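You operate a simulated robot arm through the tools that you are given. There is no shell and no other tool. Be economical: measure what you need, move in short steps, check, and stop when the job is done.

You are at the controls of a simulated two-armed robot. One attempt, no reset.

TASK
Fade out and switch off the monitor box, then move the teal latch plug to the white tray.
Fine: the yellow fader goes to 0; leave the green fader and the other plug. Set down upright: what you pick out.

Only the result counts: the job must be done as asked and must still hold three seconds after the hand-in. Knocking over, shifting, dropping, spilling or breaking anything else fails it.

THE ROBOT
Two 7-joint arms with two-finger parallel grippers on one trunk, on a base that drives. Base frame: it is fixed to the floor where the robot stands at the start and does not move with it; the origin is under the middle of the robot, x ahead of it, y to its left, z up; the surface under the hand at the start is at about z = 0.74. Lengths are in m, angles in degrees, forces in N, time in s.
The left shoulder is at the start at [0.05, 0.165, 1.055], the right one opposite. With the tool pointing down near the work surface each hand reaches from about 0.22 to 0.7 m from the robot's upright axis, wherever it stands, measured 20 degrees to its own side. Places, roughly: floor of the white tray [0.6, 0.1, 0.7]; green mini fader [0.5, -0.2, 0.8]; monitor power switch [0.5, -0.1, 0.8]; release button [0.5, 0.2, 0.8]; yellow mini fader [0.5, -0.1, 0.8]. Payload 3.91 kg a hand.
The TCP of each hand is the grasp point between the finger pads, 0.03 m short of the fingertips. In the tool frame z runs along the fingers and y along their closing line. The gripper opens to 0.11 m. The fingers are 0.02 m wide and 0.01 m thick; the gripper's body (0.048 by 0.112 m) begins 0.055 m behind the TCP.
Orientation is told as [roll, pitch, yaw] about the base's x, y, z axes, in that order, counted from this pose: with the fingers straight down and closing along the base's y, the tool's x points along the base's -x, its y along +y and its z along -z.

THE INTERFACE
- The arms move only by the tool arm_command. It takes "left_commands", "right_commands" or both (then of equal length, played together; a hand with none holds still); each is a list of rows, each a list of 7 numbers: the shift along the base's x, y, z in units of 250 mm (1.0 is 250 mm), then the turn, a rotation vector about the base's x, y, z in units of 45 degrees (1.0 is 45 degrees), then the gripper command, from -1 (shut) to 1 (fully open), values between in proportion. In form: [[x, y, z, ax, ay, az, fingers], ...]. A call has 1 to 20 rows; each row is the pose to reach, as a shift and turn from the pose commanded when the call began. A call with a number of a shift or a turn outside -1 to 1 is refused whole. A row lasts 0.2 s, in which the tool goes at most 0.05 m and 8.6 degrees; a call with a longer step from one row to the next is refused whole, and so is a gripper value outside its range. Where a pose cannot be reached the arm comes as near as it can. A force on the tool above 60 N (or 10 N above the force at the start of the call, whichever is more), or a blocked arm, ends the call early, and 0.2 s more pass. The fingers move at their own pace (about 0.045 m/s each) and stop on an object; they squeeze with about 40 N. The grip force told is the motor's: it shows also when the fingers shut on nothing. Time passes only in rows, and 0.2 s behind the last, so rows that repeat a pose let the fingers close. It gives the time, the measured TCP pose, the force on the tool (base axes), the opening and the grip force at its end, in the units of the frame above (readings bear some noise), with the torque about the TCP (base axes, N m) and any sound that the robot's microphone picked up.
- Cameras (640 x 400 px; columns grow to the right, rows downward): "scene" is now at [0.1206, 0.0036, 1.2289]; the picture's right is [0.03, -1.00, 0.00], its down [-0.53, -0.02, -0.85] and it looks along [0.85, 0.03, -0.53] (base axes); focal length 270 px, centre (320, 200). "left" rides on the left gripper at [0.072, -0.017, -0.103] in its tool frame; the picture's right is [0.23, 0.97, 0.00], its down [-0.76, 0.18, -0.62] and it looks along [-0.61, 0.14, 0.78] (tool axes); focal length 222 px, centre (320, 200). "right" rides on the right gripper at [0.072, 0.017, -0.103] in its tool frame; the picture's right is [-0.23, 0.97, 0.00], its down [-0.76, -0.18, -0.62] and it looks along [-0.61, -0.14, 0.78] (tool axes); focal length 222 px, centre (320, 200). There is no depth. A picture from a camera that has moved, and an enlarged one, comes with that camera's place and axes in the base frame and with its lens.
- camera(camera): a new picture of that camera. The clock stands still meanwhile.
- raise_lower(by): slides the trunk up (or, below 0, down) by that many m; the arms and the scene camera ride with it, the base frame stays. It gives what a move gives, with no picture.
- base_move(legs): drives the robot by 1 to 6 legs, each [ahead, left, turn to the left] in m, m and degrees, along the robot's own axes; the way and the turn of a leg run together, so that a leg with both is an arc; at most 1.5 m and 180 degrees a leg. The arms and the cameras ride along, it lands a little off, and it stops where it bumps. It gives what a move gives.
- turn_head(pan, tilt): turns the head with the scene camera to pan (to the left, within 80 degrees either way) and tilt (down, from -29 to 69), counted from straight ahead of the robot. It gives what a move gives.
- close_up(camera, box): a new picture of the part [left, top, right, bottom] of that camera's present view, enlarged. The clock stands still meanwhile.
- hand_in(): hands the job in; it is judged then, once.

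Work in short steps. Places have to be worked out from the pictures, the camera data and where the tool is seen: move nearer, look again, correct. Check each grasp and each placing, and mend what went wrong. You have 120 turns and 108 pictures in all, those below and enlarged ones among them. Open the grippers and draw the arms clear of the work before you hand the job in, unless the task says otherwise; then end with one line.

The tools are called after "Call:" by a JSON object that holds its "name" and its "arguments". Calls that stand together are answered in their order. arm_command: Moves the arms, as the interface text tells. Its arguments: {"type":"object","properties":{"left_commands":{"type":"array","items":{"type":"array","items":{"type":"number"}}},"right_commands":{"type":"array","items":{"type":"array","items":{"type":"number"}}}},"required":[]} The other tools are called the same way: raise_lower (by) slides the trunk up or down; base_move (legs) drives the base; turn_head (pan, tilt) turns the head that bears the scene camera; camera (camera) takes a picture; close_up (camera, box) takes an enlarged picture of a part of a camera's view; hand_in () hands the job in.

At the start:

```text
t: 0.0
left_position: [0.4212, 0.2332, 1.064]
left_ee_rot: [0.0, 0.0, -0.1]
left_contact_force: [0.3, 0.2, 1.0]
left_wrist_torque: [-0.01, 0.02, 0.01]
left_opening: 0.11
left_finger_force: 0.1
right_position: [0.4544, -0.1552, 1.0038]
right_ee_rot: [0.0, 0.0, 0.0]
right_contact_force: [0.0, 0.4, -1.2]
right_wrist_torque: [-0.01, 0.01, -0.03]
right_opening: 0.1102
right_finger_force: 0.0
trunk travel left (down, up): [-0.275, 0.228]
robot x, y, heading: [-0.002, -0.0001, 0.3]
head pan, tilt: [1.8, 31.9]
```

scene: 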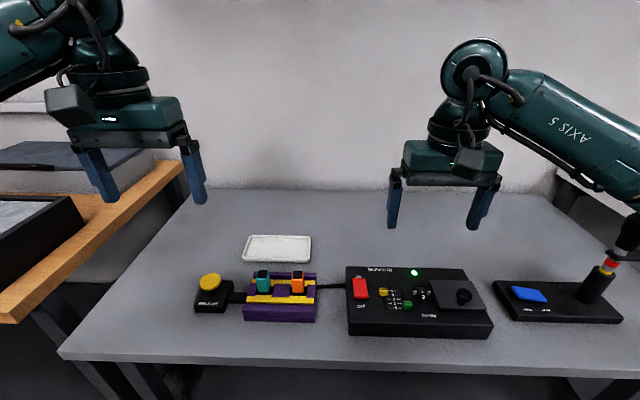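
right: 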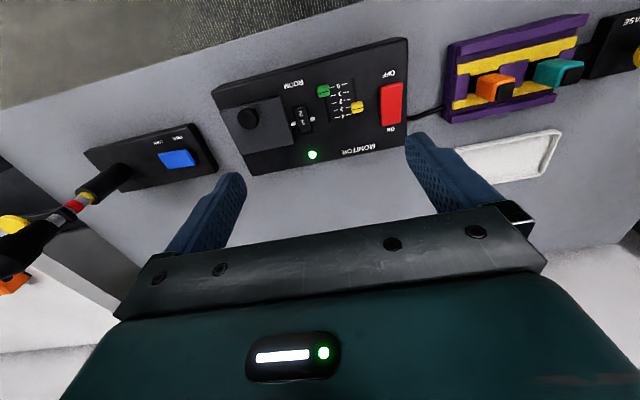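
left: 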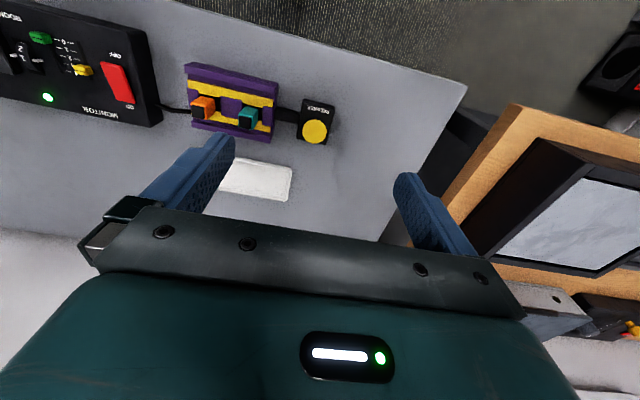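

The scene shows the monitor box with fader scale, rocker switch, the plug socket and a release button. I take enlarged views to read the details.

Call:
{"name": "close_up", "arguments": {"camera": "scene", "box": [340, 250, 500, 350]}}

Call:
{"name": "close_up", "arguments": {"camera": "scene", "box": [180, 225, 340, 325]}}

Call:
{"name": "close_up", "arguments": {"camera": "right", "box": [200, 30, 424, 170]}}

```text
4.00 times, centred on (420, 300) of scene
camera zoom: at [0.1206, 0.0036, 1.2289], right [0.03, -1.0, 0.0], down [-0.53, -0.02, -0.85], along [0.85, 0.03, -0.53], focal length 1081 px, centre (-80, -200)
```

zoom: 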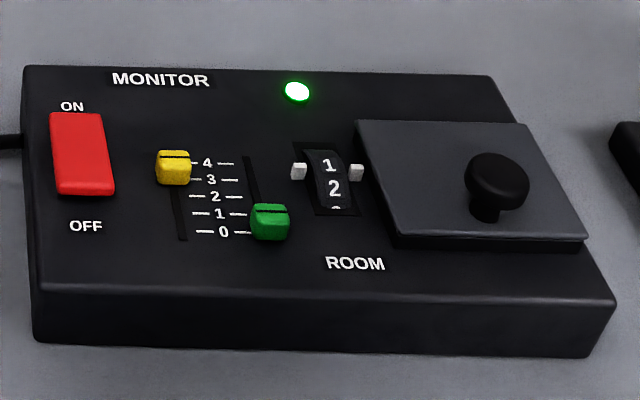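

```text
4.00 times, centred on (260, 275) of scene
camera zoom: at [0.1206, 0.0036, 1.2289], right [0.03, -1.0, 0.0], down [-0.53, -0.02, -0.85], along [0.85, 0.03, -0.53], focal length 1081 px, centre (560, -100)
```

zoom: 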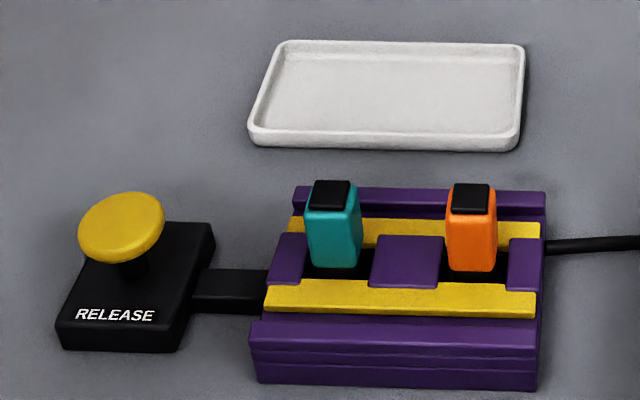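

```text
2.86 times, centred on (312, 100) of right
camera zoom: at [0.382, -0.1395, 1.107], right [0.23, 0.97, 0.0], down [0.76, -0.18, 0.62], along [0.61, -0.14, -0.78], focal length 635 px, centre (343, 486)
```

zoom: 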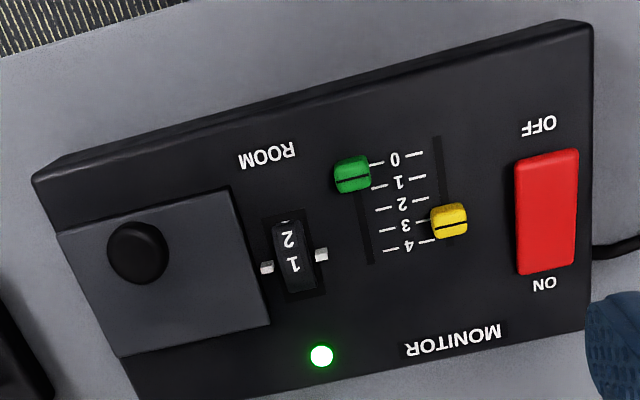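

Triangulating: yellow fader cap at about (0.482, -0.110, 0.792), box top z≈0.777, 0 mark near x≈0.4535, slot along x. I bring the right hand above it with partly closed fingers.

Call:
{"name": "arm_command", "arguments": {"right_commands": [[0.028, 0.046, -0.104, 0, 0, 0, -0.36], [0.055, 0.091, -0.208, 0, 0, 0, -0.36], [0.083, 0.137, -0.312, 0, 0, 0, -0.36], [0.1104, 0.1828, -0.4152, 0, 0, 0, -0.36], [0.1104, 0.1828, -0.4152, 0, 0, 0, -0.36]]}}

Call:
{"name": "camera", "arguments": {"camera": "right"}}

Call:
{"name": "close_up", "arguments": {"camera": "scene", "box": [340, 225, 500, 325]}}

```text
t: 1.2
left_position: [0.4203, 0.232, 1.0631]
left_ee_rot: [-0.1, 0.0, 0.0]
left_contact_force: [0.2, -0.3, -0.3]
left_wrist_torque: [0.0, 0.03, 0.01]
left_opening: 0.11
left_finger_force: 0.1
right_position: [0.4828, -0.1118, 0.8987]
right_ee_rot: [0.0, 0.0, 0.1]
right_contact_force: [-0.2, -0.6, 0.2]
right_wrist_torque: [0.02, 0.0, 0.0]
right_opening: 0.0351
right_finger_force: 0.1
trunk travel left (down, up): [-0.275, 0.228]
robot x, y, heading: [-0.0009, 0.0004, -0.3]
head pan, tilt: [1.8, 31.9]
```

```text
101 pictures are left
camera right: at [0.4103, -0.0948, 1.0025], right [0.23, 0.97, 0.0], down [0.76, -0.18, 0.62], along [0.61, -0.14, -0.78], focal length 222 px, centre (320, 200)
```

right: 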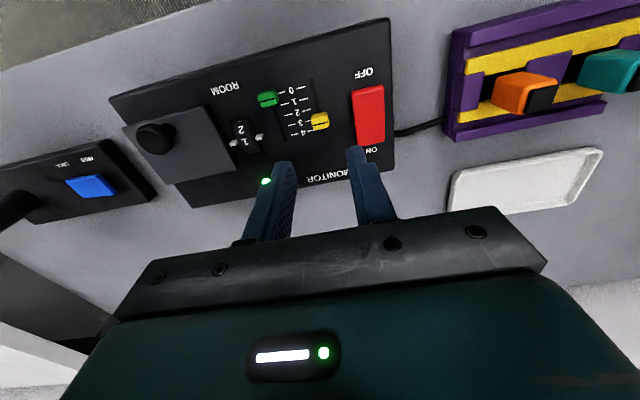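

```text
4.00 times, centred on (420, 275) of scene
camera zoom: at [0.1206, 0.0036, 1.2289], right [0.03, -1.0, 0.0], down [-0.53, -0.02, -0.85], along [0.85, 0.03, -0.53], focal length 1081 px, centre (-80, -100)
```

zoom: 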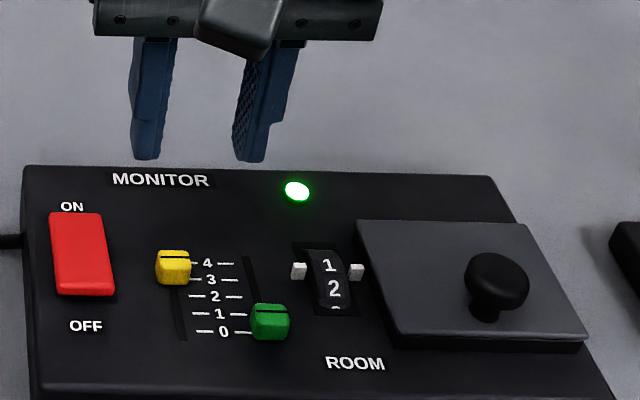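

Fingers straddle the cap in y and line up with the projection. I descend so the fingertips sit at about z 0.784.

Call:
{"name": "arm_command", "arguments": {"right_commands": [[0, 0, -0.12, 0, 0, 0, -0.36], [0, 0, -0.24, 0, 0, 0, -0.36], [0, 0, -0.34, 0, 0, 0, -0.36], [0, 0, -0.34, 0, 0, 0, -0.36]]}}

Call:
{"name": "close_up", "arguments": {"camera": "right", "box": [200, 60, 424, 200]}}

Call:
{"name": "close_up", "arguments": {"camera": "scene", "box": [340, 250, 500, 350]}}

```text
t: 2.2
left_position: [0.4217, 0.2312, 1.0639]
left_ee_rot: [0.0, 0.0, 0.0]
left_contact_force: [0.2, 0.1, -0.4]
left_wrist_torque: [0.0, 0.01, -0.01]
left_opening: 0.1104
left_finger_force: 0.0
right_position: [0.482, -0.1101, 0.8147]
right_ee_rot: [0.0, 0.0, 0.0]
right_contact_force: [-0.3, -1.2, 0.3]
right_wrist_torque: [-0.02, 0.0, 0.02]
right_opening: 0.0351
right_finger_force: 0.0
trunk travel left (down, up): [-0.275, 0.228]
robot x, y, heading: [0.003, -0.0037, -0.2]
head pan, tilt: [1.8, 31.9]
```

```text
2.86 times, centred on (312, 130) of right
camera zoom: at [0.4107, -0.0937, 0.9182], right [0.23, 0.97, 0.0], down [0.76, -0.18, 0.62], along [0.61, -0.14, -0.78], focal length 635 px, centre (343, 400)
```

zoom: 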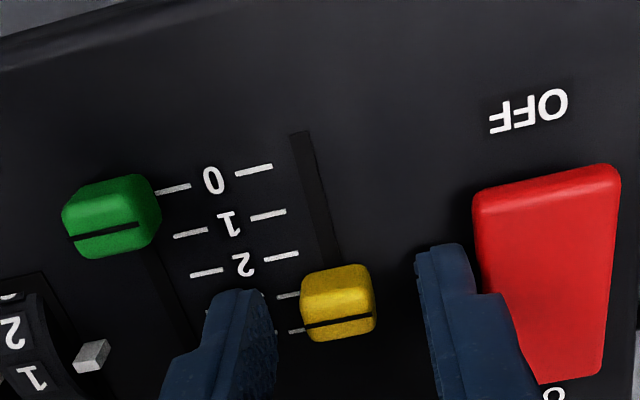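

```text
4.00 times, centred on (420, 300) of scene
camera zoom: at [0.1206, 0.0036, 1.2289], right [0.03, -1.0, 0.0], down [-0.53, -0.02, -0.85], along [0.85, 0.03, -0.53], focal length 1081 px, centre (-80, -200)
```

zoom: 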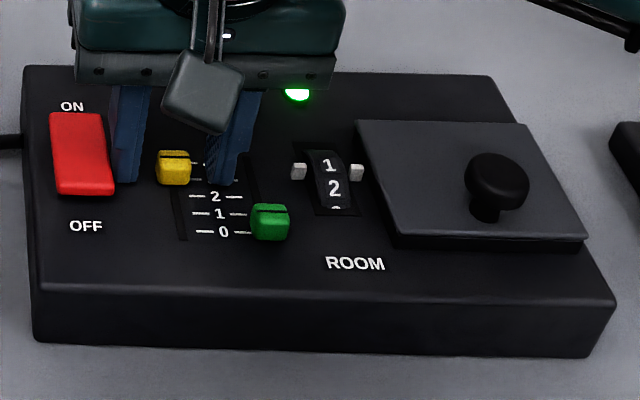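

Ticks pitch ≈10.7 mm; the yellow line sits at 3 (x≈0.484), so 0 is at ≈0.4528, about 31.5 mm nearer. I close gently on the cap.

Call:
{"name": "arm_command", "arguments": {"right_commands": [[0.004, -0.006, 0, 0, 0, 0, -0.6], [0.004, -0.006, 0, 0, 0, 0, -1], [0.004, -0.006, 0, 0, 0, 0, -1]]}}

Call:
{"name": "close_up", "arguments": {"camera": "right", "box": [200, 60, 424, 200]}}

```text
t: 3.0
left_position: [0.4199, 0.2332, 1.0639]
left_ee_rot: [-0.1, 0.0, -0.1]
left_contact_force: [0.0, -0.1, 0.1]
left_wrist_torque: [-0.01, 0.02, 0.0]
left_opening: 0.1098
left_finger_force: 0.0
right_position: [0.4832, -0.1106, 0.8154]
right_ee_rot: [0.1, 0.1, 0.1]
right_contact_force: [0.2, 5.5, -3.4]
right_wrist_torque: [0.17, -0.21, -0.06]
right_opening: 0.0161
right_finger_force: 44.9
trunk travel left (down, up): [-0.275, 0.228]
robot x, y, heading: [0.0001, -0.0038, 0.2]
head pan, tilt: [1.8, 31.9]
```

```text
2.86 times, centred on (312, 130) of right
camera zoom: at [0.4112, -0.0943, 0.9186], right [0.23, 0.97, 0.0], down [0.76, -0.18, 0.62], along [0.61, -0.14, -0.78], focal length 635 px, centre (343, 400)
```

zoom: 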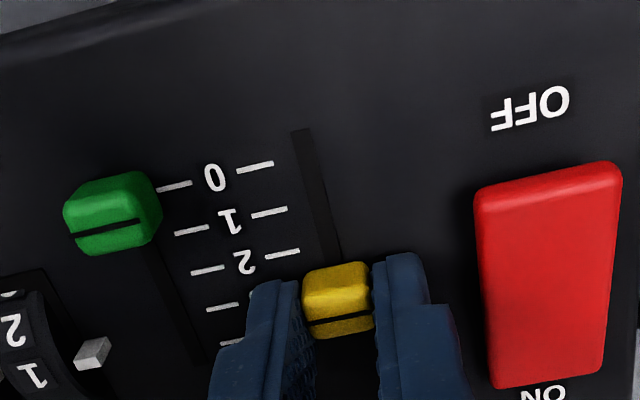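

Gripped (opening 16 mm). I slide the cap 31.5 mm toward me.

Call:
{"name": "arm_command", "arguments": {"right_commands": [[-0.03, 0, 0, 0, 0, 0, -1], [-0.06, 0, 0, 0, 0, 0, -1], [-0.09, 0, 0, 0, 0, 0, -1], [-0.126, 0, 0, 0, 0, 0, -1], [-0.126, 0, 0, 0, 0, 0, -1]]}}

Call:
{"name": "close_up", "arguments": {"camera": "right", "box": [200, 60, 424, 200]}}

Call:
{"name": "close_up", "arguments": {"camera": "scene", "box": [340, 250, 500, 350]}}

```text
t: 4.2
left_position: [0.4209, 0.2328, 1.0637]
left_ee_rot: [0.0, -0.1, -0.1]
left_contact_force: [0.3, 0.0, 0.9]
left_wrist_torque: [-0.01, 0.02, 0.0]
left_opening: 0.1099
left_finger_force: 0.1
right_position: [0.4533, -0.111, 0.815]
right_ee_rot: [0.0, -0.4, -0.1]
right_contact_force: [14.0, 10.4, 4.3]
right_wrist_torque: [0.24, 0.2, 0.12]
right_opening: 0.0159
right_finger_force: 45.2
trunk travel left (down, up): [-0.275, 0.228]
robot x, y, heading: [-0.0006, -0.0005, 0.1]
head pan, tilt: [1.8, 31.9]
```

```text
2.86 times, centred on (312, 130) of right
camera zoom: at [0.3806, -0.094, 0.9183], right [0.23, 0.97, 0.0], down [0.76, -0.18, 0.63], along [0.61, -0.14, -0.78], focal length 635 px, centre (343, 400)
```

zoom: 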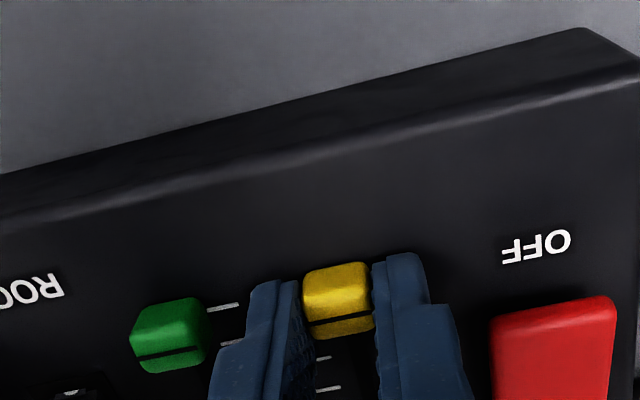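

```text
4.00 times, centred on (420, 300) of scene
camera zoom: at [0.1217, 0.0046, 1.2288], right [0.03, -1.0, 0.0], down [-0.53, -0.02, -0.85], along [0.85, 0.03, -0.53], focal length 1081 px, centre (-80, -200)
```

zoom: 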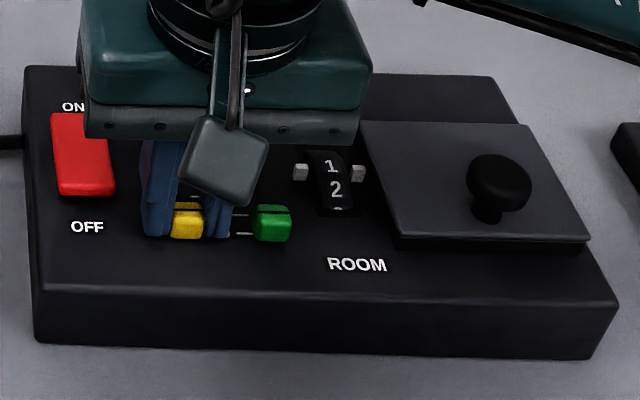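

The force rise (14 N) suggests the end stop; line is at x≈0.453, level with green's line. I release and lift, then check.

Call:
{"name": "arm_command", "arguments": {"right_commands": [[0.004, 0, 0, 0, 0, 0, -0.5], [0.004, 0, 0, 0, 0, 0, -0.36], [0.004, 0, 0.1, 0, 0, 0, -0.36], [0.004, 0, 0.25, 0, 0, 0, -0.36], [0.004, 0, 0.4, 0, 0, 0, -1], [0.1, 0, 0.55, 0, 0, 0, -1]]}}

Call:
{"name": "close_up", "arguments": {"camera": "right", "box": [200, 30, 424, 170]}}

Call:
{"name": "close_up", "arguments": {"camera": "scene", "box": [340, 250, 500, 350]}}

```text
t: 5.6
left_position: [0.4197, 0.2325, 1.0643]
left_ee_rot: [0.0, 0.0, 0.0]
left_contact_force: [-0.2, 0.0, 0.4]
left_wrist_torque: [0.02, -0.06, 0.0]
left_opening: 0.1099
left_finger_force: 0.1
right_position: [0.477, -0.1107, 0.9538]
right_ee_rot: [0.0, -0.1, 0.0]
right_contact_force: [-0.2, 1.0, 0.0]
right_wrist_torque: [0.0, 0.04, -0.01]
right_opening: 0.0
right_finger_force: 16.7
trunk travel left (down, up): [-0.275, 0.228]
robot x, y, heading: [0.004, 0.0007, 0.1]
head pan, tilt: [1.8, 31.9]
```

```text
2.86 times, centred on (312, 100) of right
camera zoom: at [0.4042, -0.0942, 1.057], right [0.23, 0.97, 0.0], down [0.76, -0.18, 0.62], along [0.61, -0.14, -0.78], focal length 635 px, centre (343, 486)
```

zoom: 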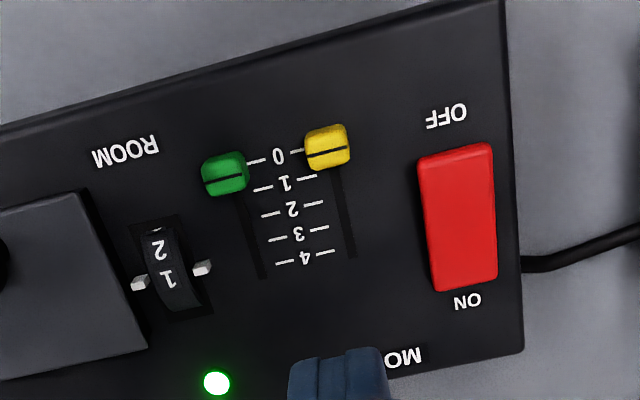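

```text
4.00 times, centred on (420, 300) of scene
camera zoom: at [0.1206, 0.0039, 1.2288], right [0.03, -1.0, 0.0], down [-0.53, -0.02, -0.85], along [0.85, 0.03, -0.53], focal length 1081 px, centre (-80, -200)
```

zoom: 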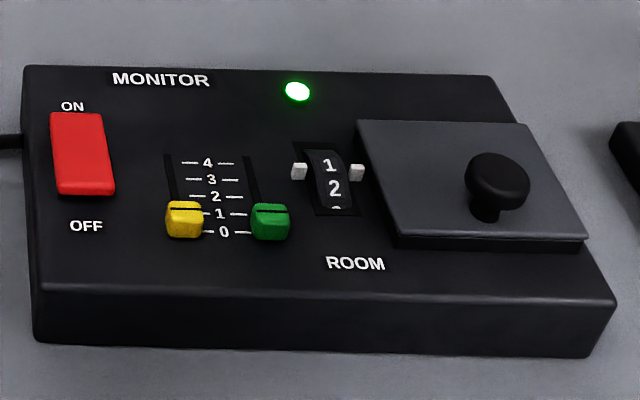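

Yellow is at 0 and green untouched. Next the rocker: OFF end near x≈0.472, y≈-0.064; I move the closed fingers above it.

Call:
{"name": "arm_command", "arguments": {"right_commands": [[-0.006, 0.09, -0.05, 0, 0, 0, -1], [-0.012, 0.187, -0.15, 0, 0, 0, -1], [-0.012, 0.187, -0.3, 0, 0, 0, -1], [-0.012, 0.187, -0.45, 0, 0, 0, -1], [-0.012, 0.187, -0.45, 0, 0, 0, -1]]}}

Call:
{"name": "close_up", "arguments": {"camera": "right", "box": [200, 60, 424, 200]}}

Call:
{"name": "close_up", "arguments": {"camera": "scene", "box": [340, 250, 500, 350]}}

```text
t: 6.8
left_position: [0.4215, 0.2321, 1.0645]
left_ee_rot: [0.0, 0.0, 0.1]
left_contact_force: [-0.5, -0.6, 0.9]
left_wrist_torque: [-0.02, 0.0, 0.0]
left_opening: 0.11
left_finger_force: 0.1
right_position: [0.4741, -0.0647, 0.841]
right_ee_rot: [0.0, 0.1, 0.0]
right_contact_force: [0.0, -0.3, -0.2]
right_wrist_torque: [0.02, -0.02, -0.03]
right_opening: 0.0
right_finger_force: 37.5
trunk travel left (down, up): [-0.275, 0.228]
robot x, y, heading: [0.0012, -0.0019, -0.3]
head pan, tilt: [1.8, 31.9]
```

```text
2.86 times, centred on (312, 130) of right
camera zoom: at [0.4023, -0.0486, 0.9435], right [0.23, 0.97, 0.0], down [0.76, -0.18, 0.62], along [0.61, -0.14, -0.78], focal length 635 px, centre (343, 400)
```

zoom: 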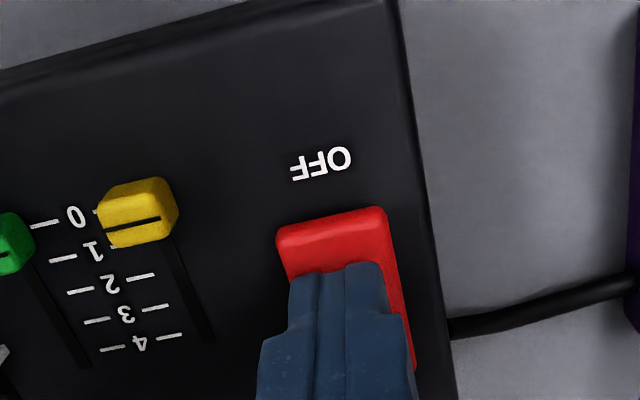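

```text
4.00 times, centred on (420, 300) of scene
camera zoom: at [0.1206, 0.0037, 1.2289], right [0.03, -1.0, 0.0], down [-0.53, -0.02, -0.85], along [0.85, 0.03, -0.53], focal length 1081 px, centre (-80, -200)
```

zoom: 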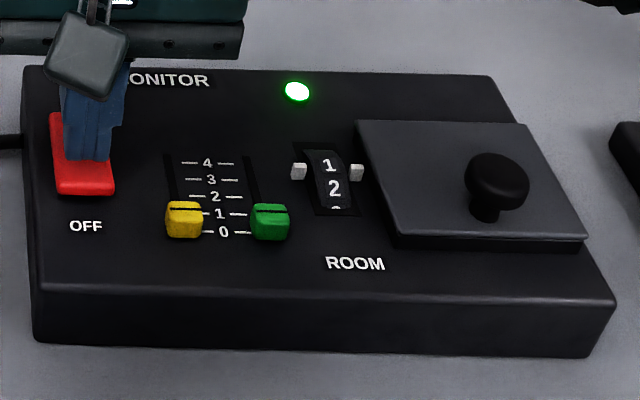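

Positioned over the OFF end. I press down gradually.

Call:
{"name": "arm_command", "arguments": {"right_commands": [[0, 0, -0.04, 0, 0, 0, -1], [0, 0, -0.06, 0, 0, 0, -1], [0, 0, -0.075, 0, 0, 0, -1], [0, 0, -0.09, 0, 0, 0, -1], [0, 0, -0.1, 0, 0, 0, -1]]}}

Call:
{"name": "close_up", "arguments": {"camera": "scene", "box": [340, 250, 500, 350]}}

```text
t: 8.0
left_position: [0.4194, 0.232, 1.064]
left_ee_rot: [-0.1, -0.2, 0.0]
left_contact_force: [0.2, -0.7, -0.9]
left_wrist_torque: [0.0, -0.03, 0.03]
left_opening: 0.1097
left_finger_force: 0.1
right_position: [0.4747, -0.0637, 0.8258]
right_ee_rot: [0.4, -0.9, 0.1]
right_contact_force: [-10.3, -2.9, 22.8]
right_wrist_torque: [-0.16, 0.03, 0.07]
right_opening: 0.0
right_finger_force: 37.3
trunk travel left (down, up): [-0.275, 0.228]
robot x, y, heading: [-0.0004, 0.0009, 0.0]
head pan, tilt: [1.8, 31.9]
stopped in row 5 (right hand): the force on the tool passed its limit at 62 N (the readings are from after the stop); the commanded pose is now the measured one
```

```text
4.00 times, centred on (420, 300) of scene
camera zoom: at [0.1181, 0.0034, 1.2288], right [0.03, -1.0, 0.0], down [-0.53, -0.02, -0.85], along [0.85, 0.03, -0.53], focal length 1081 px, centre (-80, -200)
```

zoom: 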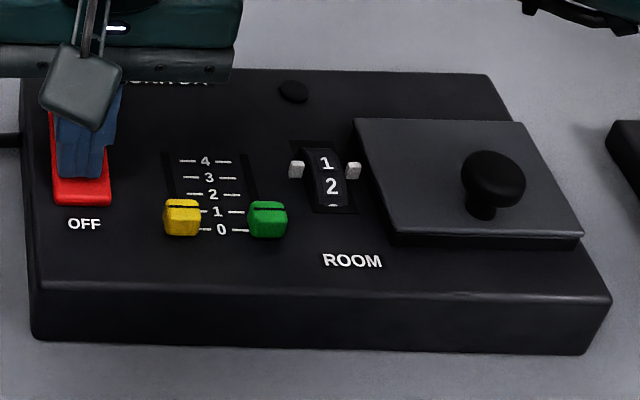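

LED is off. I lift the right hand away and look at the plug station with both cameras.

Call:
{"name": "arm_command", "arguments": {"right_commands": [[0, 0, 0.1, 0, 0, 0, -1], [0, 0, 0.25, 0, 0, 0, -1], [0, -0.1, 0.4, 0, 0, 0, -1], [0, -0.2, 0.55, 0, 0, 0, -1]]}}

Call:
{"name": "close_up", "arguments": {"camera": "left", "box": [170, 50, 362, 170]}}

Call:
{"name": "close_up", "arguments": {"camera": "scene", "box": [340, 250, 500, 350]}}

Call:
{"name": "close_up", "arguments": {"camera": "scene", "box": [180, 225, 340, 325]}}

```text
t: 9.0
left_position: [0.421, 0.2315, 1.0651]
left_ee_rot: [0.0, 0.0, 0.0]
left_contact_force: [-0.1, 0.1, -0.1]
left_wrist_torque: [0.01, -0.01, 0.02]
left_opening: 0.11
left_finger_force: 0.1
right_position: [0.4762, -0.1132, 0.9592]
right_ee_rot: [0.3, -0.5, 0.1]
right_contact_force: [0.1, -0.8, -0.4]
right_wrist_torque: [0.01, -0.01, 0.02]
right_opening: 0.0
right_finger_force: 37.1
trunk travel left (down, up): [-0.275, 0.228]
robot x, y, heading: [-0.0023, -0.0009, 0.0]
head pan, tilt: [1.8, 31.9]
```

```text
3.33 times, centred on (266, 110) of left
camera zoom: at [0.3484, 0.2145, 1.1678], right [-0.23, 0.97, 0.0], down [0.76, 0.18, 0.62], along [0.61, 0.14, -0.78], focal length 740 px, centre (500, 500)
```

zoom: 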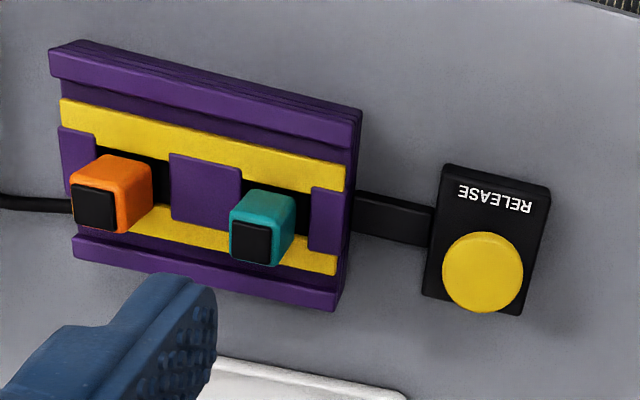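

```text
4.00 times, centred on (420, 300) of scene
camera zoom: at [0.1203, 0.0033, 1.2288], right [0.03, -1.0, 0.0], down [-0.53, -0.02, -0.85], along [0.85, 0.03, -0.53], focal length 1081 px, centre (-80, -200)
```

zoom: 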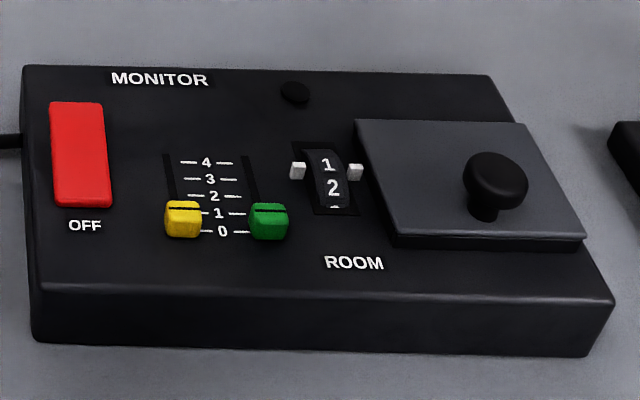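

```text
4.00 times, centred on (260, 275) of scene
camera zoom: at [0.1203, 0.0033, 1.2288], right [0.03, -1.0, 0.0], down [-0.53, -0.02, -0.85], along [0.85, 0.03, -0.53], focal length 1081 px, centre (560, -100)
```

zoom: 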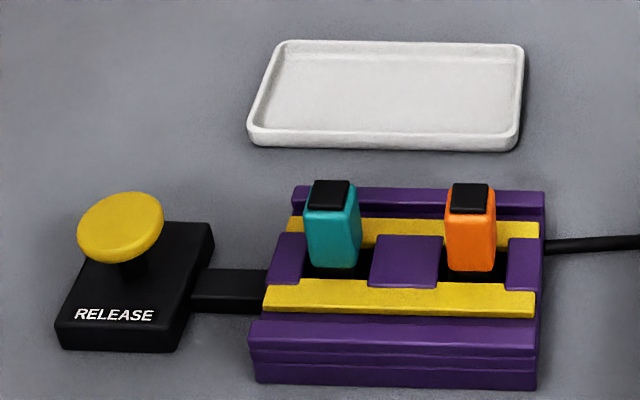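

Rocker flipped, box off. Triangulated: teal plug top at (0.494, 0.129, 0.822), orange at y≈0.06, release button at (0.4955, 0.24, 0.793), tray centre about (0.65, 0.135). I'll press with the left hand turned by -90° (slim in y), and pull with the right; first turn the left by half.

Call:
{"name": "arm_command", "arguments": {"left_commands": [[0.05, 0.02, -0.04, 0, 0, -0.167, 0.3], [0.1, 0.04, -0.08, 0, 0, -0.333, -0.3], [0.15, 0.06, -0.12, 0, 0, -0.5, -1], [0.2, 0.08, -0.16, 0, 0, -0.667, -1], [0.25, 0.09, -0.2, 0, 0, -0.833, -1], [0.3, 0.1, -0.256, 0, 0, -1, -1], [0.3, 0.1, -0.256, 0, 0, -1, -1]]}}

Call:
{"name": "arm_command", "arguments": {"left_commands": [[0, 0, 0, 0, 0, -0.167, -1], [0, 0, 0, 0, 0, -0.333, -1], [0, 0, 0, 0, 0, -0.5, -1], [0, 0, 0, 0, 0, -0.667, -1], [0, 0, 0, 0, 0, -0.833, -1], [0, 0, 0, 0, 0, -1, -1], [0, 0, 0, 0, 0, -1, -1]]}}

Call:
{"name": "camera", "arguments": {"camera": "scene"}}

```text
t: 10.6
left_position: [0.4762, 0.2443, 1.0061]
left_ee_rot: [0.0, 0.0, -41.1]
left_contact_force: [1.0, -0.5, 0.6]
left_wrist_torque: [0.02, 0.0, 0.0]
left_opening: 0.0
left_finger_force: 29.3
left hand out of reach, approached as far as the arm can: row 6, 7
right_position: [0.4765, -0.1133, 0.9593]
right_ee_rot: [0.3, -0.6, -0.1]
right_contact_force: [0.0, -0.5, -0.3]
right_wrist_torque: [0.04, -0.03, -0.03]
right_opening: 0.0
right_finger_force: 37.1
trunk travel left (down, up): [-0.275, 0.228]
robot x, y, heading: [0.0008, -0.0024, 0.0]
head pan, tilt: [1.8, 31.9]
```

```text
t: 12.2
left_position: [0.3149, 0.1265, 1.0004]
left_ee_rot: [0.0, 0.0, -86.1]
left_contact_force: [-0.6, -0.2, 0.5]
left_wrist_torque: [0.0, 0.05, -0.02]
left_opening: 0.0001
left_finger_force: 38.3
left hand out of reach, approached as far as the arm can: row 1, 2, 3, 4, 5, 6, 7
right_position: [0.4774, -0.1142, 0.958]
right_ee_rot: [0.3, -0.6, 0.1]
right_contact_force: [-0.7, 0.8, 0.0]
right_wrist_torque: [0.02, -0.01, 0.0]
right_opening: 0.0
right_finger_force: 37.6
trunk travel left (down, up): [-0.275, 0.228]
robot x, y, heading: [-0.0043, 0.0005, -0.1]
head pan, tilt: [1.8, 31.9]
```

```text
86 pictures are left
camera scene: at [0.1204, 0.0034, 1.2289], right [0.03, -1.0, 0.0], down [-0.53, -0.02, -0.85], along [0.85, 0.03, -0.53], focal length 270 px, centre (320, 200)
```

scene: 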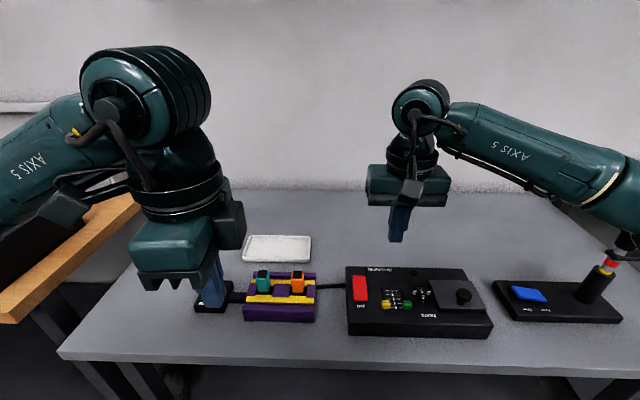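

The left hand can't reach that yaw there. I turn it back and will instead lean it outward (roll) for the press.

Call:
{"name": "arm_command", "arguments": {"left_commands": [[0, 0, 0, 0, 0, 0.167, -1], [0, 0, 0, 0, 0, 0.333, -1], [0, 0, 0, 0, 0, 0.5, -1], [0, 0, 0, 0, 0, 0.667, -1], [0, 0, 0, 0, 0, 0.833, -1], [0, 0, 0, 0, 0, 1, -1]]}}

```text
t: 13.6
left_position: [0.315, 0.1226, 1.0007]
left_ee_rot: [-0.1, 0.1, -41.0]
left_contact_force: [0.0, 0.6, -0.5]
left_wrist_torque: [0.0, 0.0, 0.02]
left_opening: 0.0
left_finger_force: 37.6
right_position: [0.4759, -0.1135, 0.9572]
right_ee_rot: [0.4, -0.5, -0.1]
right_contact_force: [0.3, 0.5, 0.1]
right_wrist_torque: [0.0, -0.01, 0.0]
right_opening: 0.0
right_finger_force: 38.5
trunk travel left (down, up): [-0.275, 0.228]
robot x, y, heading: [-0.0032, 0.0003, -0.0]
head pan, tilt: [1.8, 31.9]
```

Commanded pose follows the reached one. I finish turning back to yaw 0 and move toward (0.47, 0.25, 0.98).

Call:
{"name": "arm_command", "arguments": {"left_commands": [[0.1, 0.08, 0, 0, 0, 0.16, -1], [0.2, 0.16, 0, 0, 0, 0.32, -1], [0.3, 0.24, 0, 0, 0, 0.48, -1], [0.4, 0.33, 0, 0, 0, 0.64, -1], [0.5, 0.42, -0.04, 0, 0, 0.8, -1], [0.62, 0.51, -0.08, 0, 0, 0.911, -1], [0.62, 0.51, -0.08, 0, 0, 0.911, -1]]}}

```text
t: 15.2
left_position: [0.4712, 0.2469, 0.9823]
left_ee_rot: [0.1, 0.0, -0.1]
left_contact_force: [-0.4, -0.1, 0.5]
left_wrist_torque: [-0.02, 0.01, -0.02]
left_opening: 0.0003
left_finger_force: 37.9
right_position: [0.4767, -0.1134, 0.9598]
right_ee_rot: [0.3, -0.7, 0.1]
right_contact_force: [-0.5, 0.6, 1.3]
right_wrist_torque: [0.01, 0.02, 0.01]
right_opening: 0.0001
right_finger_force: 37.3
trunk travel left (down, up): [-0.275, 0.228]
robot x, y, heading: [0.0032, -0.0007, -0.1]
head pan, tilt: [1.8, 31.9]
```

Left at yaw 0. Now I lean it outward by 25° and bring its fingertips above the button.

Call:
{"name": "arm_command", "arguments": {"left_commands": [[0.03, 0.006, -0.1, -0.14, 0, 0, -1], [0.05, 0.012, -0.2, -0.28, 0, 0, -1], [0.07, 0.018, -0.3, -0.42, 0, 0, -1], [0.097, 0.024, -0.41, -0.556, 0, 0, -1], [0.097, 0.024, -0.41, -0.556, 0, 0, -1]]}}

Call:
{"name": "camera", "arguments": {"camera": "scene"}}

Call:
{"name": "camera", "arguments": {"camera": "left"}}

```text
t: 16.4
left_position: [0.4957, 0.2553, 0.8778]
left_ee_rot: [-25.2, -0.1, 0.1]
left_contact_force: [0.1, 0.4, 0.0]
left_wrist_torque: [-0.02, -0.01, 0.03]
left_opening: 0.0
left_finger_force: 37.5
right_position: [0.4762, -0.1135, 0.959]
right_ee_rot: [0.3, -0.5, 0.0]
right_contact_force: [-0.4, 0.2, -0.5]
right_wrist_torque: [0.0, 0.02, -0.02]
right_opening: 0.0
right_finger_force: 37.7
trunk travel left (down, up): [-0.275, 0.228]
robot x, y, heading: [0.0006, -0.0005, 0.1]
head pan, tilt: [1.8, 31.9]
```

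```text
85 pictures are left
camera scene: at [0.1204, 0.0034, 1.2289], right [0.03, -1.0, 0.0], down [-0.53, -0.02, -0.85], along [0.85, 0.03, -0.53], focal length 270 px, centre (320, 200)
```

scene: 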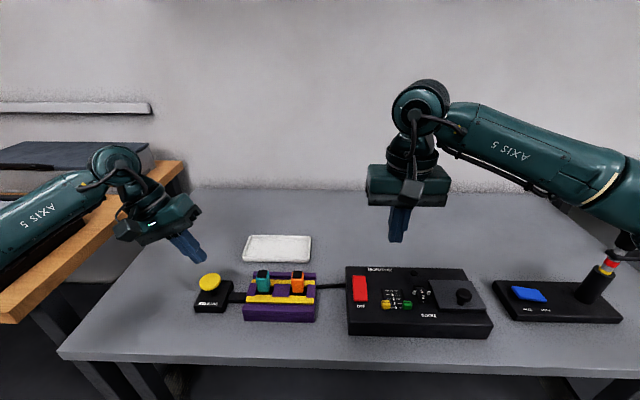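

```text
84 pictures are left
camera left: at [0.4234, 0.2842, 0.9793], right [-0.23, 0.88, -0.41], down [0.76, 0.42, 0.49], along [0.61, -0.2, -0.77], focal length 222 px, centre (320, 200)
```

left: 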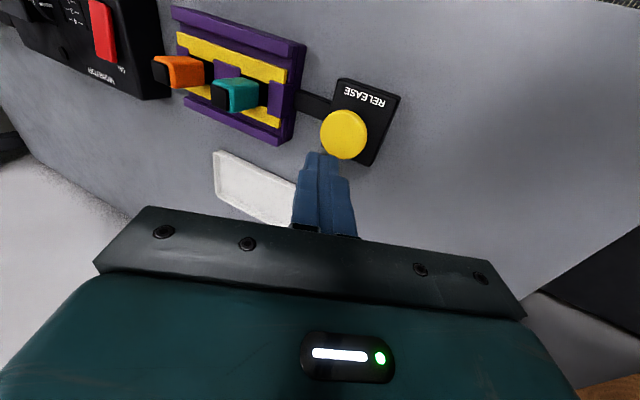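

Left fingertips hover about 5 cm above the button with plenty of clearance. Now the right hand goes above the teal plug.

Call:
{"name": "arm_command", "arguments": {"right_commands": [[0.012, 0.16, 0, -0.007, 0.011, 0, -0.5], [0.024, 0.32, 0, -0.007, 0.011, 0, 0], [0.036, 0.48, 0, -0.007, 0.011, 0, 0], [0.048, 0.65, 0, -0.007, 0.011, 0, 0], [0.06, 0.81, -0.05, -0.007, 0.011, 0, 0], [0.071, 0.97, -0.156, -0.007, 0.011, 0, 0], [0.071, 0.97, -0.156, -0.007, 0.011, 0, 0]]}}

Call:
{"name": "camera", "arguments": {"camera": "scene"}}

Call:
{"name": "camera", "arguments": {"camera": "right"}}

```text
t: 18.0
left_position: [0.4955, 0.2569, 0.8784]
left_ee_rot: [-25.0, -0.1, -0.2]
left_contact_force: [-0.8, -0.3, 0.0]
left_wrist_torque: [0.02, 0.04, 0.0]
left_opening: 0.0001
left_finger_force: 37.8
right_position: [0.4939, 0.1304, 0.9209]
right_ee_rot: [-0.2, -0.1, 0.0]
right_contact_force: [1.0, 0.3, -0.1]
right_wrist_torque: [0.02, 0.01, 0.02]
right_opening: 0.0551
right_finger_force: 0.1
trunk travel left (down, up): [-0.275, 0.228]
robot x, y, heading: [-0.0011, 0.0018, -0.1]
head pan, tilt: [1.8, 31.9]
```

```text
83 pictures are left
camera scene: at [0.1204, 0.0034, 1.2289], right [0.03, -1.0, 0.0], down [-0.53, -0.02, -0.85], along [0.85, 0.03, -0.53], focal length 270 px, centre (320, 200)
```

scene: 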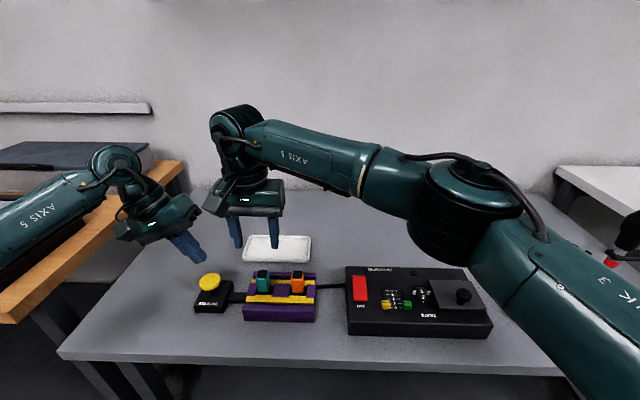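

```text
82 pictures are left
camera right: at [0.4216, 0.1469, 1.0244], right [0.23, 0.97, 0.0], down [0.76, -0.18, 0.62], along [0.61, -0.14, -0.78], focal length 222 px, centre (320, 200)
```

right: 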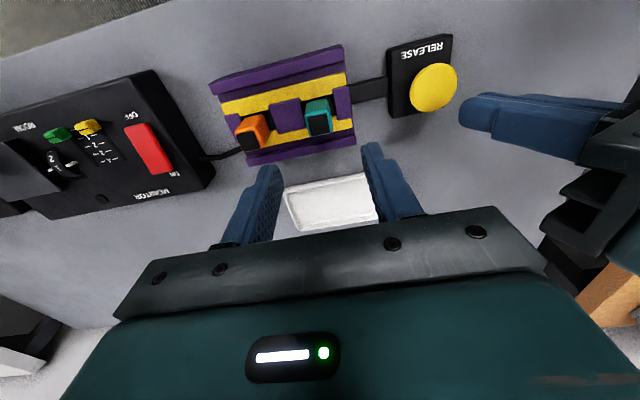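

The plug sits centred between the fingers (estimate 0.492, 0.130); the block around it tops at z≈0.777. I lower the right hand to TCP z≈0.815.

Call:
{"name": "arm_command", "arguments": {"right_commands": [[-0.003, 0, -0.12, 0, 0, 0, 0], [-0.003, 0, -0.24, 0, 0, 0, 0], [-0.003, 0, -0.34, 0, 0, 0, 0], [-0.003, 0, -0.42, 0, 0, 0, 0], [-0.003, 0, -0.42, 0, 0, 0, 0]]}}

Call:
{"name": "close_up", "arguments": {"camera": "scene", "box": [180, 225, 340, 325]}}

Call:
{"name": "close_up", "arguments": {"camera": "right", "box": [200, 60, 424, 200]}}

```text
t: 19.2
left_position: [0.4958, 0.2559, 0.8787]
left_ee_rot: [-25.0, 0.0, -0.1]
left_contact_force: [-0.3, -0.4, 0.2]
left_wrist_torque: [0.02, 0.01, 0.0]
left_opening: 0.0001
left_finger_force: 37.9
right_position: [0.4931, 0.1287, 0.8151]
right_ee_rot: [-0.1, -0.1, 0.0]
right_contact_force: [0.0, -0.1, 0.0]
right_wrist_torque: [-0.02, 0.0, -0.03]
right_opening: 0.055
right_finger_force: 0.0
trunk travel left (down, up): [-0.275, 0.228]
robot x, y, heading: [-0.0011, -0.0019, 0.0]
head pan, tilt: [1.8, 31.9]
```

```text
4.00 times, centred on (260, 275) of scene
camera zoom: at [0.1204, 0.0034, 1.2289], right [0.03, -1.0, 0.0], down [-0.53, -0.02, -0.85], along [0.85, 0.03, -0.53], focal length 1081 px, centre (560, -100)
```

zoom: 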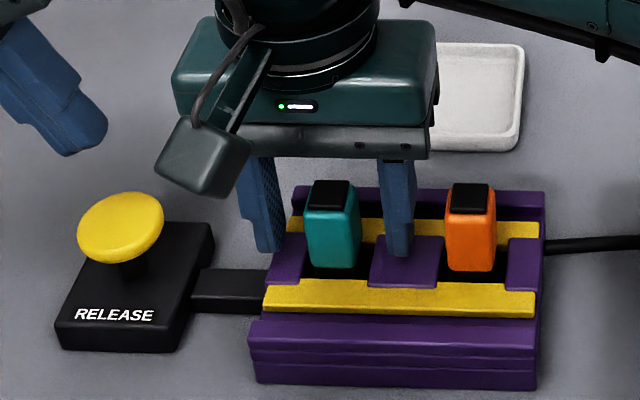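

```text
2.86 times, centred on (312, 130) of right
camera zoom: at [0.4207, 0.1456, 0.9182], right [0.23, 0.97, 0.0], down [0.76, -0.18, 0.62], along [0.61, -0.14, -0.78], focal length 635 px, centre (343, 400)
```

zoom: 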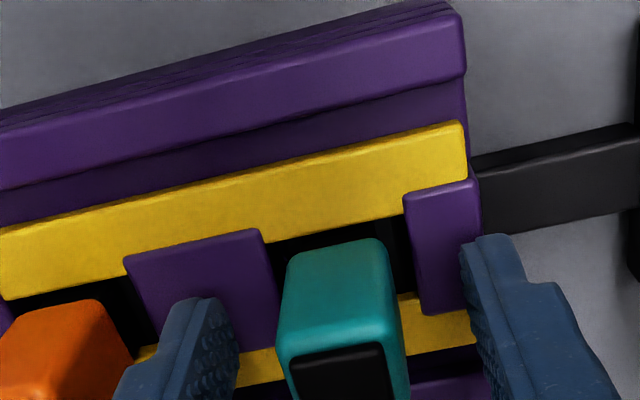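

The fingers straddle the plug evenly. I close on it.

Call:
{"name": "arm_command", "arguments": {"right_commands": [[0, 0, 0, 0, 0, 0, -0.4], [0, 0, 0, 0, 0, 0, -1], [0, 0, 0, 0, 0, 0, -1]]}}

Call:
{"name": "arm_command", "arguments": {"left_commands": [[-0.004, -0.016, -0.1, 0, 0, 0, -1], [-0.004, -0.016, -0.17, 0, 0, 0, -1], [-0.004, -0.016, -0.2, 0, 0, 0, -1], [-0.004, -0.016, -0.225, 0, 0, 0, -1]]}}

Call:
{"name": "close_up", "arguments": {"camera": "scene", "box": [180, 225, 340, 325]}}

```text
t: 20.0
left_position: [0.4967, 0.2561, 0.8786]
left_ee_rot: [-25.0, 0.0, -0.2]
left_contact_force: [0.4, -0.2, 0.4]
left_wrist_torque: [-0.03, 0.0, 0.06]
left_opening: 0.0
left_finger_force: 37.2
right_position: [0.4933, 0.13, 0.8151]
right_ee_rot: [-0.1, -0.1, 0.0]
right_contact_force: [0.3, 0.8, 0.9]
right_wrist_torque: [-0.02, -0.01, 0.04]
right_opening: 0.0234
right_finger_force: 39.4
trunk travel left (down, up): [-0.275, 0.228]
robot x, y, heading: [-0.0024, 0.0031, -0.1]
head pan, tilt: [1.8, 31.9]
```

```text
t: 21.0
left_position: [0.4942, 0.249, 0.8215]
left_ee_rot: [-25.0, -0.3, 0.0]
left_contact_force: [2.7, -0.8, 3.6]
left_wrist_torque: [-0.03, -0.08, -0.01]
left_opening: 0.0
left_finger_force: 37.4
right_position: [0.4924, 0.1285, 0.8154]
right_ee_rot: [0.0, -0.1, -0.1]
right_contact_force: [-0.6, -1.2, 0.5]
right_wrist_torque: [0.0, 0.01, 0.01]
right_opening: 0.0231
right_finger_force: 40.2
trunk travel left (down, up): [-0.275, 0.228]
robot x, y, heading: [0.0032, -0.0008, -0.4]
head pan, tilt: [1.8, 31.9]
```

```text
4.00 times, centred on (260, 275) of scene
camera zoom: at [0.1205, 0.0031, 1.2289], right [0.03, -1.0, 0.0], down [-0.53, -0.02, -0.85], along [0.85, 0.03, -0.53], focal length 1081 px, centre (560, -100)
```

zoom: 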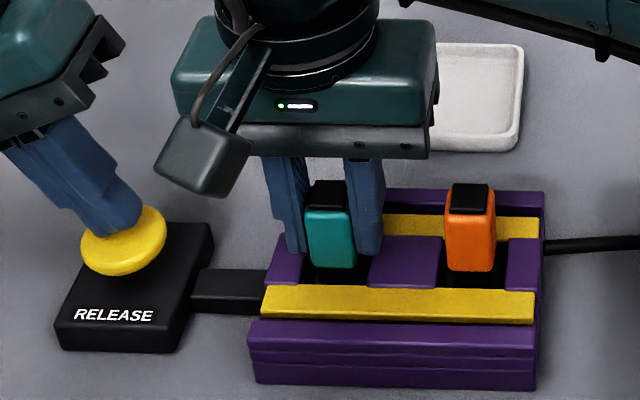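

The plug is held; the button is starting to go down. I press it further in small steps.

Call:
{"name": "arm_command", "arguments": {"left_commands": [[0, 0, -0.012, 0, 0, 0, -1], [0, 0, -0.024, 0, 0, 0, -1], [0, 0, -0.036, 0, 0, 0, -1]]}}

Call:
{"name": "close_up", "arguments": {"camera": "scene", "box": [180, 225, 340, 325]}}

```text
t: 21.8
left_position: [0.4938, 0.2502, 0.8137]
left_ee_rot: [-25.1, -0.2, 0.0]
left_contact_force: [3.0, -1.7, 5.2]
left_wrist_torque: [-0.04, -0.06, 0.01]
left_opening: 0.0001
left_finger_force: 37.5
right_position: [0.4938, 0.1287, 0.8154]
right_ee_rot: [0.0, 0.0, 0.0]
right_contact_force: [-0.3, 0.4, 0.0]
right_wrist_torque: [0.03, 0.0, -0.01]
right_opening: 0.023
right_finger_force: 40.2
trunk travel left (down, up): [-0.275, 0.228]
robot x, y, heading: [0.0004, -0.0002, -0.1]
head pan, tilt: [1.8, 31.9]
```

```text
4.00 times, centred on (260, 275) of scene
camera zoom: at [0.1202, 0.0032, 1.2289], right [0.03, -1.0, 0.0], down [-0.53, -0.02, -0.85], along [0.85, 0.03, -0.53], focal length 1081 px, centre (560, -100)
```

zoom: 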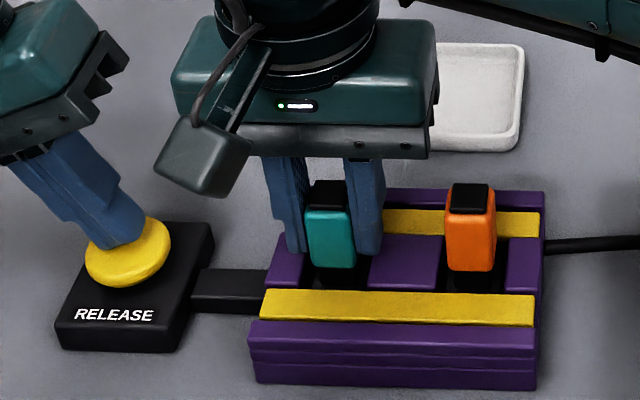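

The yellow jaw bars spread as the button goes down. I keep pressing to its bottom.

Call:
{"name": "arm_command", "arguments": {"left_commands": [[0, 0, -0.012, 0, 0, 0, -1], [0, 0, -0.02, 0, 0, 0, -1], [0, 0, -0.028, 0, 0, 0, -1], [0, 0, -0.034, 0, 0, 0, -1]]}}

Call:
{"name": "close_up", "arguments": {"camera": "scene", "box": [180, 225, 340, 325]}}

```text
t: 22.8
left_position: [0.4942, 0.2493, 0.8084]
left_ee_rot: [-25.1, -0.6, -0.1]
left_contact_force: [-1.5, 3.4, 28.8]
left_wrist_torque: [-0.07, 0.18, -0.04]
left_opening: 0.0002
left_finger_force: 37.3
right_position: [0.4914, 0.1293, 0.818]
right_ee_rot: [0.1, -0.2, 0.1]
right_contact_force: [-1.1, -0.4, -0.1]
right_wrist_torque: [-0.04, -0.02, -0.02]
right_opening: 0.0232
right_finger_force: 40.1
trunk travel left (down, up): [-0.275, 0.228]
robot x, y, heading: [-0.001, -0.0011, -0.1]
head pan, tilt: [1.8, 31.9]
```

```text
4.00 times, centred on (260, 275) of scene
camera zoom: at [0.118, 0.0027, 1.2295], right [0.03, -1.0, 0.0], down [-0.53, -0.02, -0.85], along [0.85, 0.03, -0.53], focal length 1081 px, centre (560, -100)
```

zoom: 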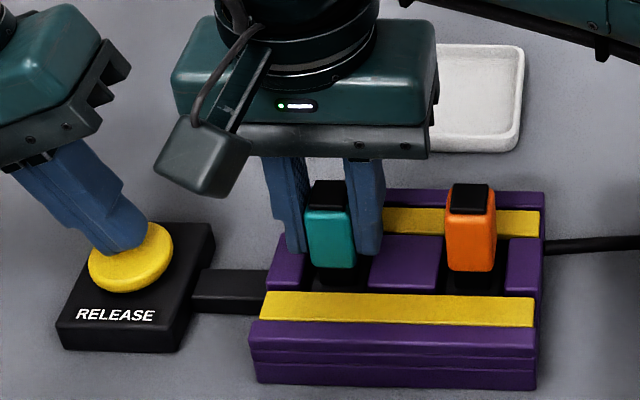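

Button bottomed (≈29 N), jaws open. I pull the plug straight up in small steps while the left holds.

Call:
{"name": "arm_command", "arguments": {"right_commands": [[0, 0, 0.02, 0, 0, 0, -1], [0, 0, 0.05, 0, 0, 0, -1], [0, 0, 0.09, 0, 0, 0, -1], [0, 0, 0.13, 0, 0, 0, -1]]}}

Call:
{"name": "close_up", "arguments": {"camera": "scene", "box": [180, 215, 340, 315]}}

```text
t: 23.8
left_position: [0.4939, 0.2502, 0.8084]
left_ee_rot: [-25.1, -0.5, 0.1]
left_contact_force: [-3.7, 4.4, 32.9]
left_wrist_torque: [0.02, 0.24, 0.0]
left_opening: 0.0
left_finger_force: 38.0
right_position: [0.4921, 0.1274, 0.8509]
right_ee_rot: [-0.1, -0.2, 0.1]
right_contact_force: [-0.3, 0.9, -1.1]
right_wrist_torque: [0.01, -0.03, 0.0]
right_opening: 0.0234
right_finger_force: 40.3
trunk travel left (down, up): [-0.275, 0.228]
robot x, y, heading: [-0.0014, -0.0033, 0.1]
head pan, tilt: [1.8, 31.9]
```

```text
4.00 times, centred on (260, 265) of scene
camera zoom: at [0.1177, 0.0025, 1.2293], right [0.03, -1.0, 0.0], down [-0.53, -0.02, -0.85], along [0.85, 0.03, -0.53], focal length 1081 px, centre (560, -60)
```

zoom: 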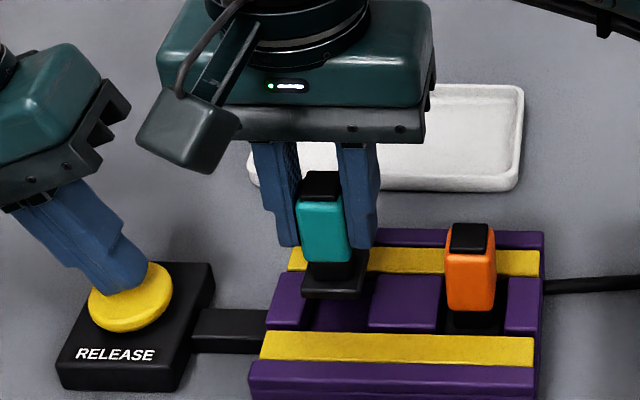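

The plug slides out freely; its foot's bottom is ≈58 mm below the TCP. I lift on, then withdraw the left hand from the button.

Call:
{"name": "arm_command", "arguments": {"right_commands": [[0, 0, 0.08, 0, 0, 0, -1], [0, 0, 0.18, 0, 0, 0, -1], [0, 0, 0.28, 0, 0, 0, -1]]}}

Call:
{"name": "arm_command", "arguments": {"left_commands": [[0, 0, 0.03, 0, 0, 0, -1], [0, 0, 0.06, 0, 0, 0, -1], [0, 0.03, 0.15, 0, 0, 0, -1], [0, 0.15, 0.25, 0, 0, 0, -1], [0, 0.25, 0.35, 0, 0, 0, -1]]}}

Call:
{"name": "camera", "arguments": {"camera": "scene"}}

Call:
{"name": "close_up", "arguments": {"camera": "right", "box": [200, 60, 424, 200]}}

```text
t: 24.6
left_position: [0.4937, 0.2498, 0.8091]
left_ee_rot: [-25.2, -0.7, 0.0]
left_contact_force: [-4.5, 5.4, 33.3]
left_wrist_torque: [0.0, 0.29, -0.07]
left_opening: 0.0
left_finger_force: 37.9
right_position: [0.4908, 0.1262, 0.9209]
right_ee_rot: [0.0, -0.2, 0.0]
right_contact_force: [0.0, -0.1, 0.5]
right_wrist_torque: [0.02, 0.01, 0.0]
right_opening: 0.0234
right_finger_force: 40.0
trunk travel left (down, up): [-0.275, 0.228]
robot x, y, heading: [-0.0029, 0.0004, 0.0]
head pan, tilt: [1.8, 31.9]
```

```text
t: 25.8
left_position: [0.4949, 0.3114, 0.8929]
left_ee_rot: [-25.0, 0.0, 0.0]
left_contact_force: [-0.2, -0.1, 0.7]
left_wrist_torque: [-0.02, 0.04, -0.02]
left_opening: 0.0001
left_finger_force: 37.9
right_position: [0.4919, 0.127, 0.9184]
right_ee_rot: [0.0, 0.0, 0.1]
right_contact_force: [-0.5, -0.4, -0.7]
right_wrist_torque: [-0.01, -0.01, 0.03]
right_opening: 0.0232
right_finger_force: 39.7
trunk travel left (down, up): [-0.275, 0.228]
robot x, y, heading: [0.0019, -0.0015, -0.1]
head pan, tilt: [1.8, 31.9]
```

```text
75 pictures are left
camera scene: at [0.1203, 0.0035, 1.2288], right [0.03, -1.0, 0.0], down [-0.53, -0.02, -0.85], along [0.85, 0.03, -0.53], focal length 270 px, centre (320, 200)
```

scene: 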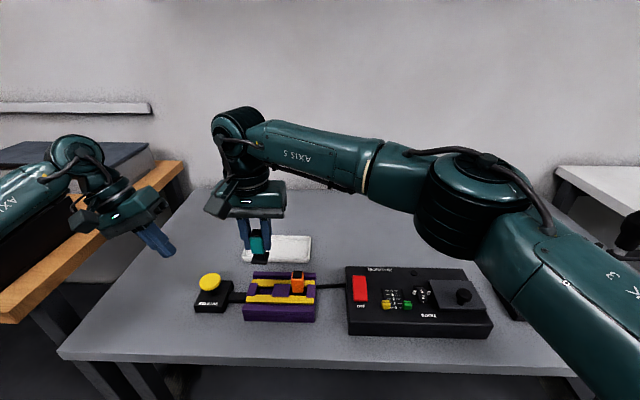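

```text
2.86 times, centred on (312, 130) of right
camera zoom: at [0.4201, 0.1444, 1.0223], right [0.23, 0.97, 0.0], down [0.76, -0.18, 0.62], along [0.61, -0.14, -0.78], focal length 635 px, centre (343, 400)
```

zoom: 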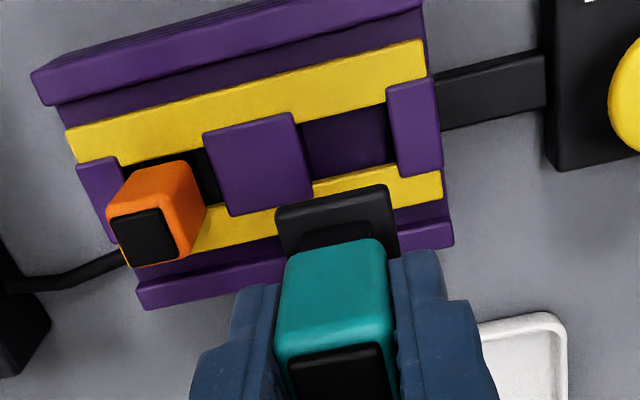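

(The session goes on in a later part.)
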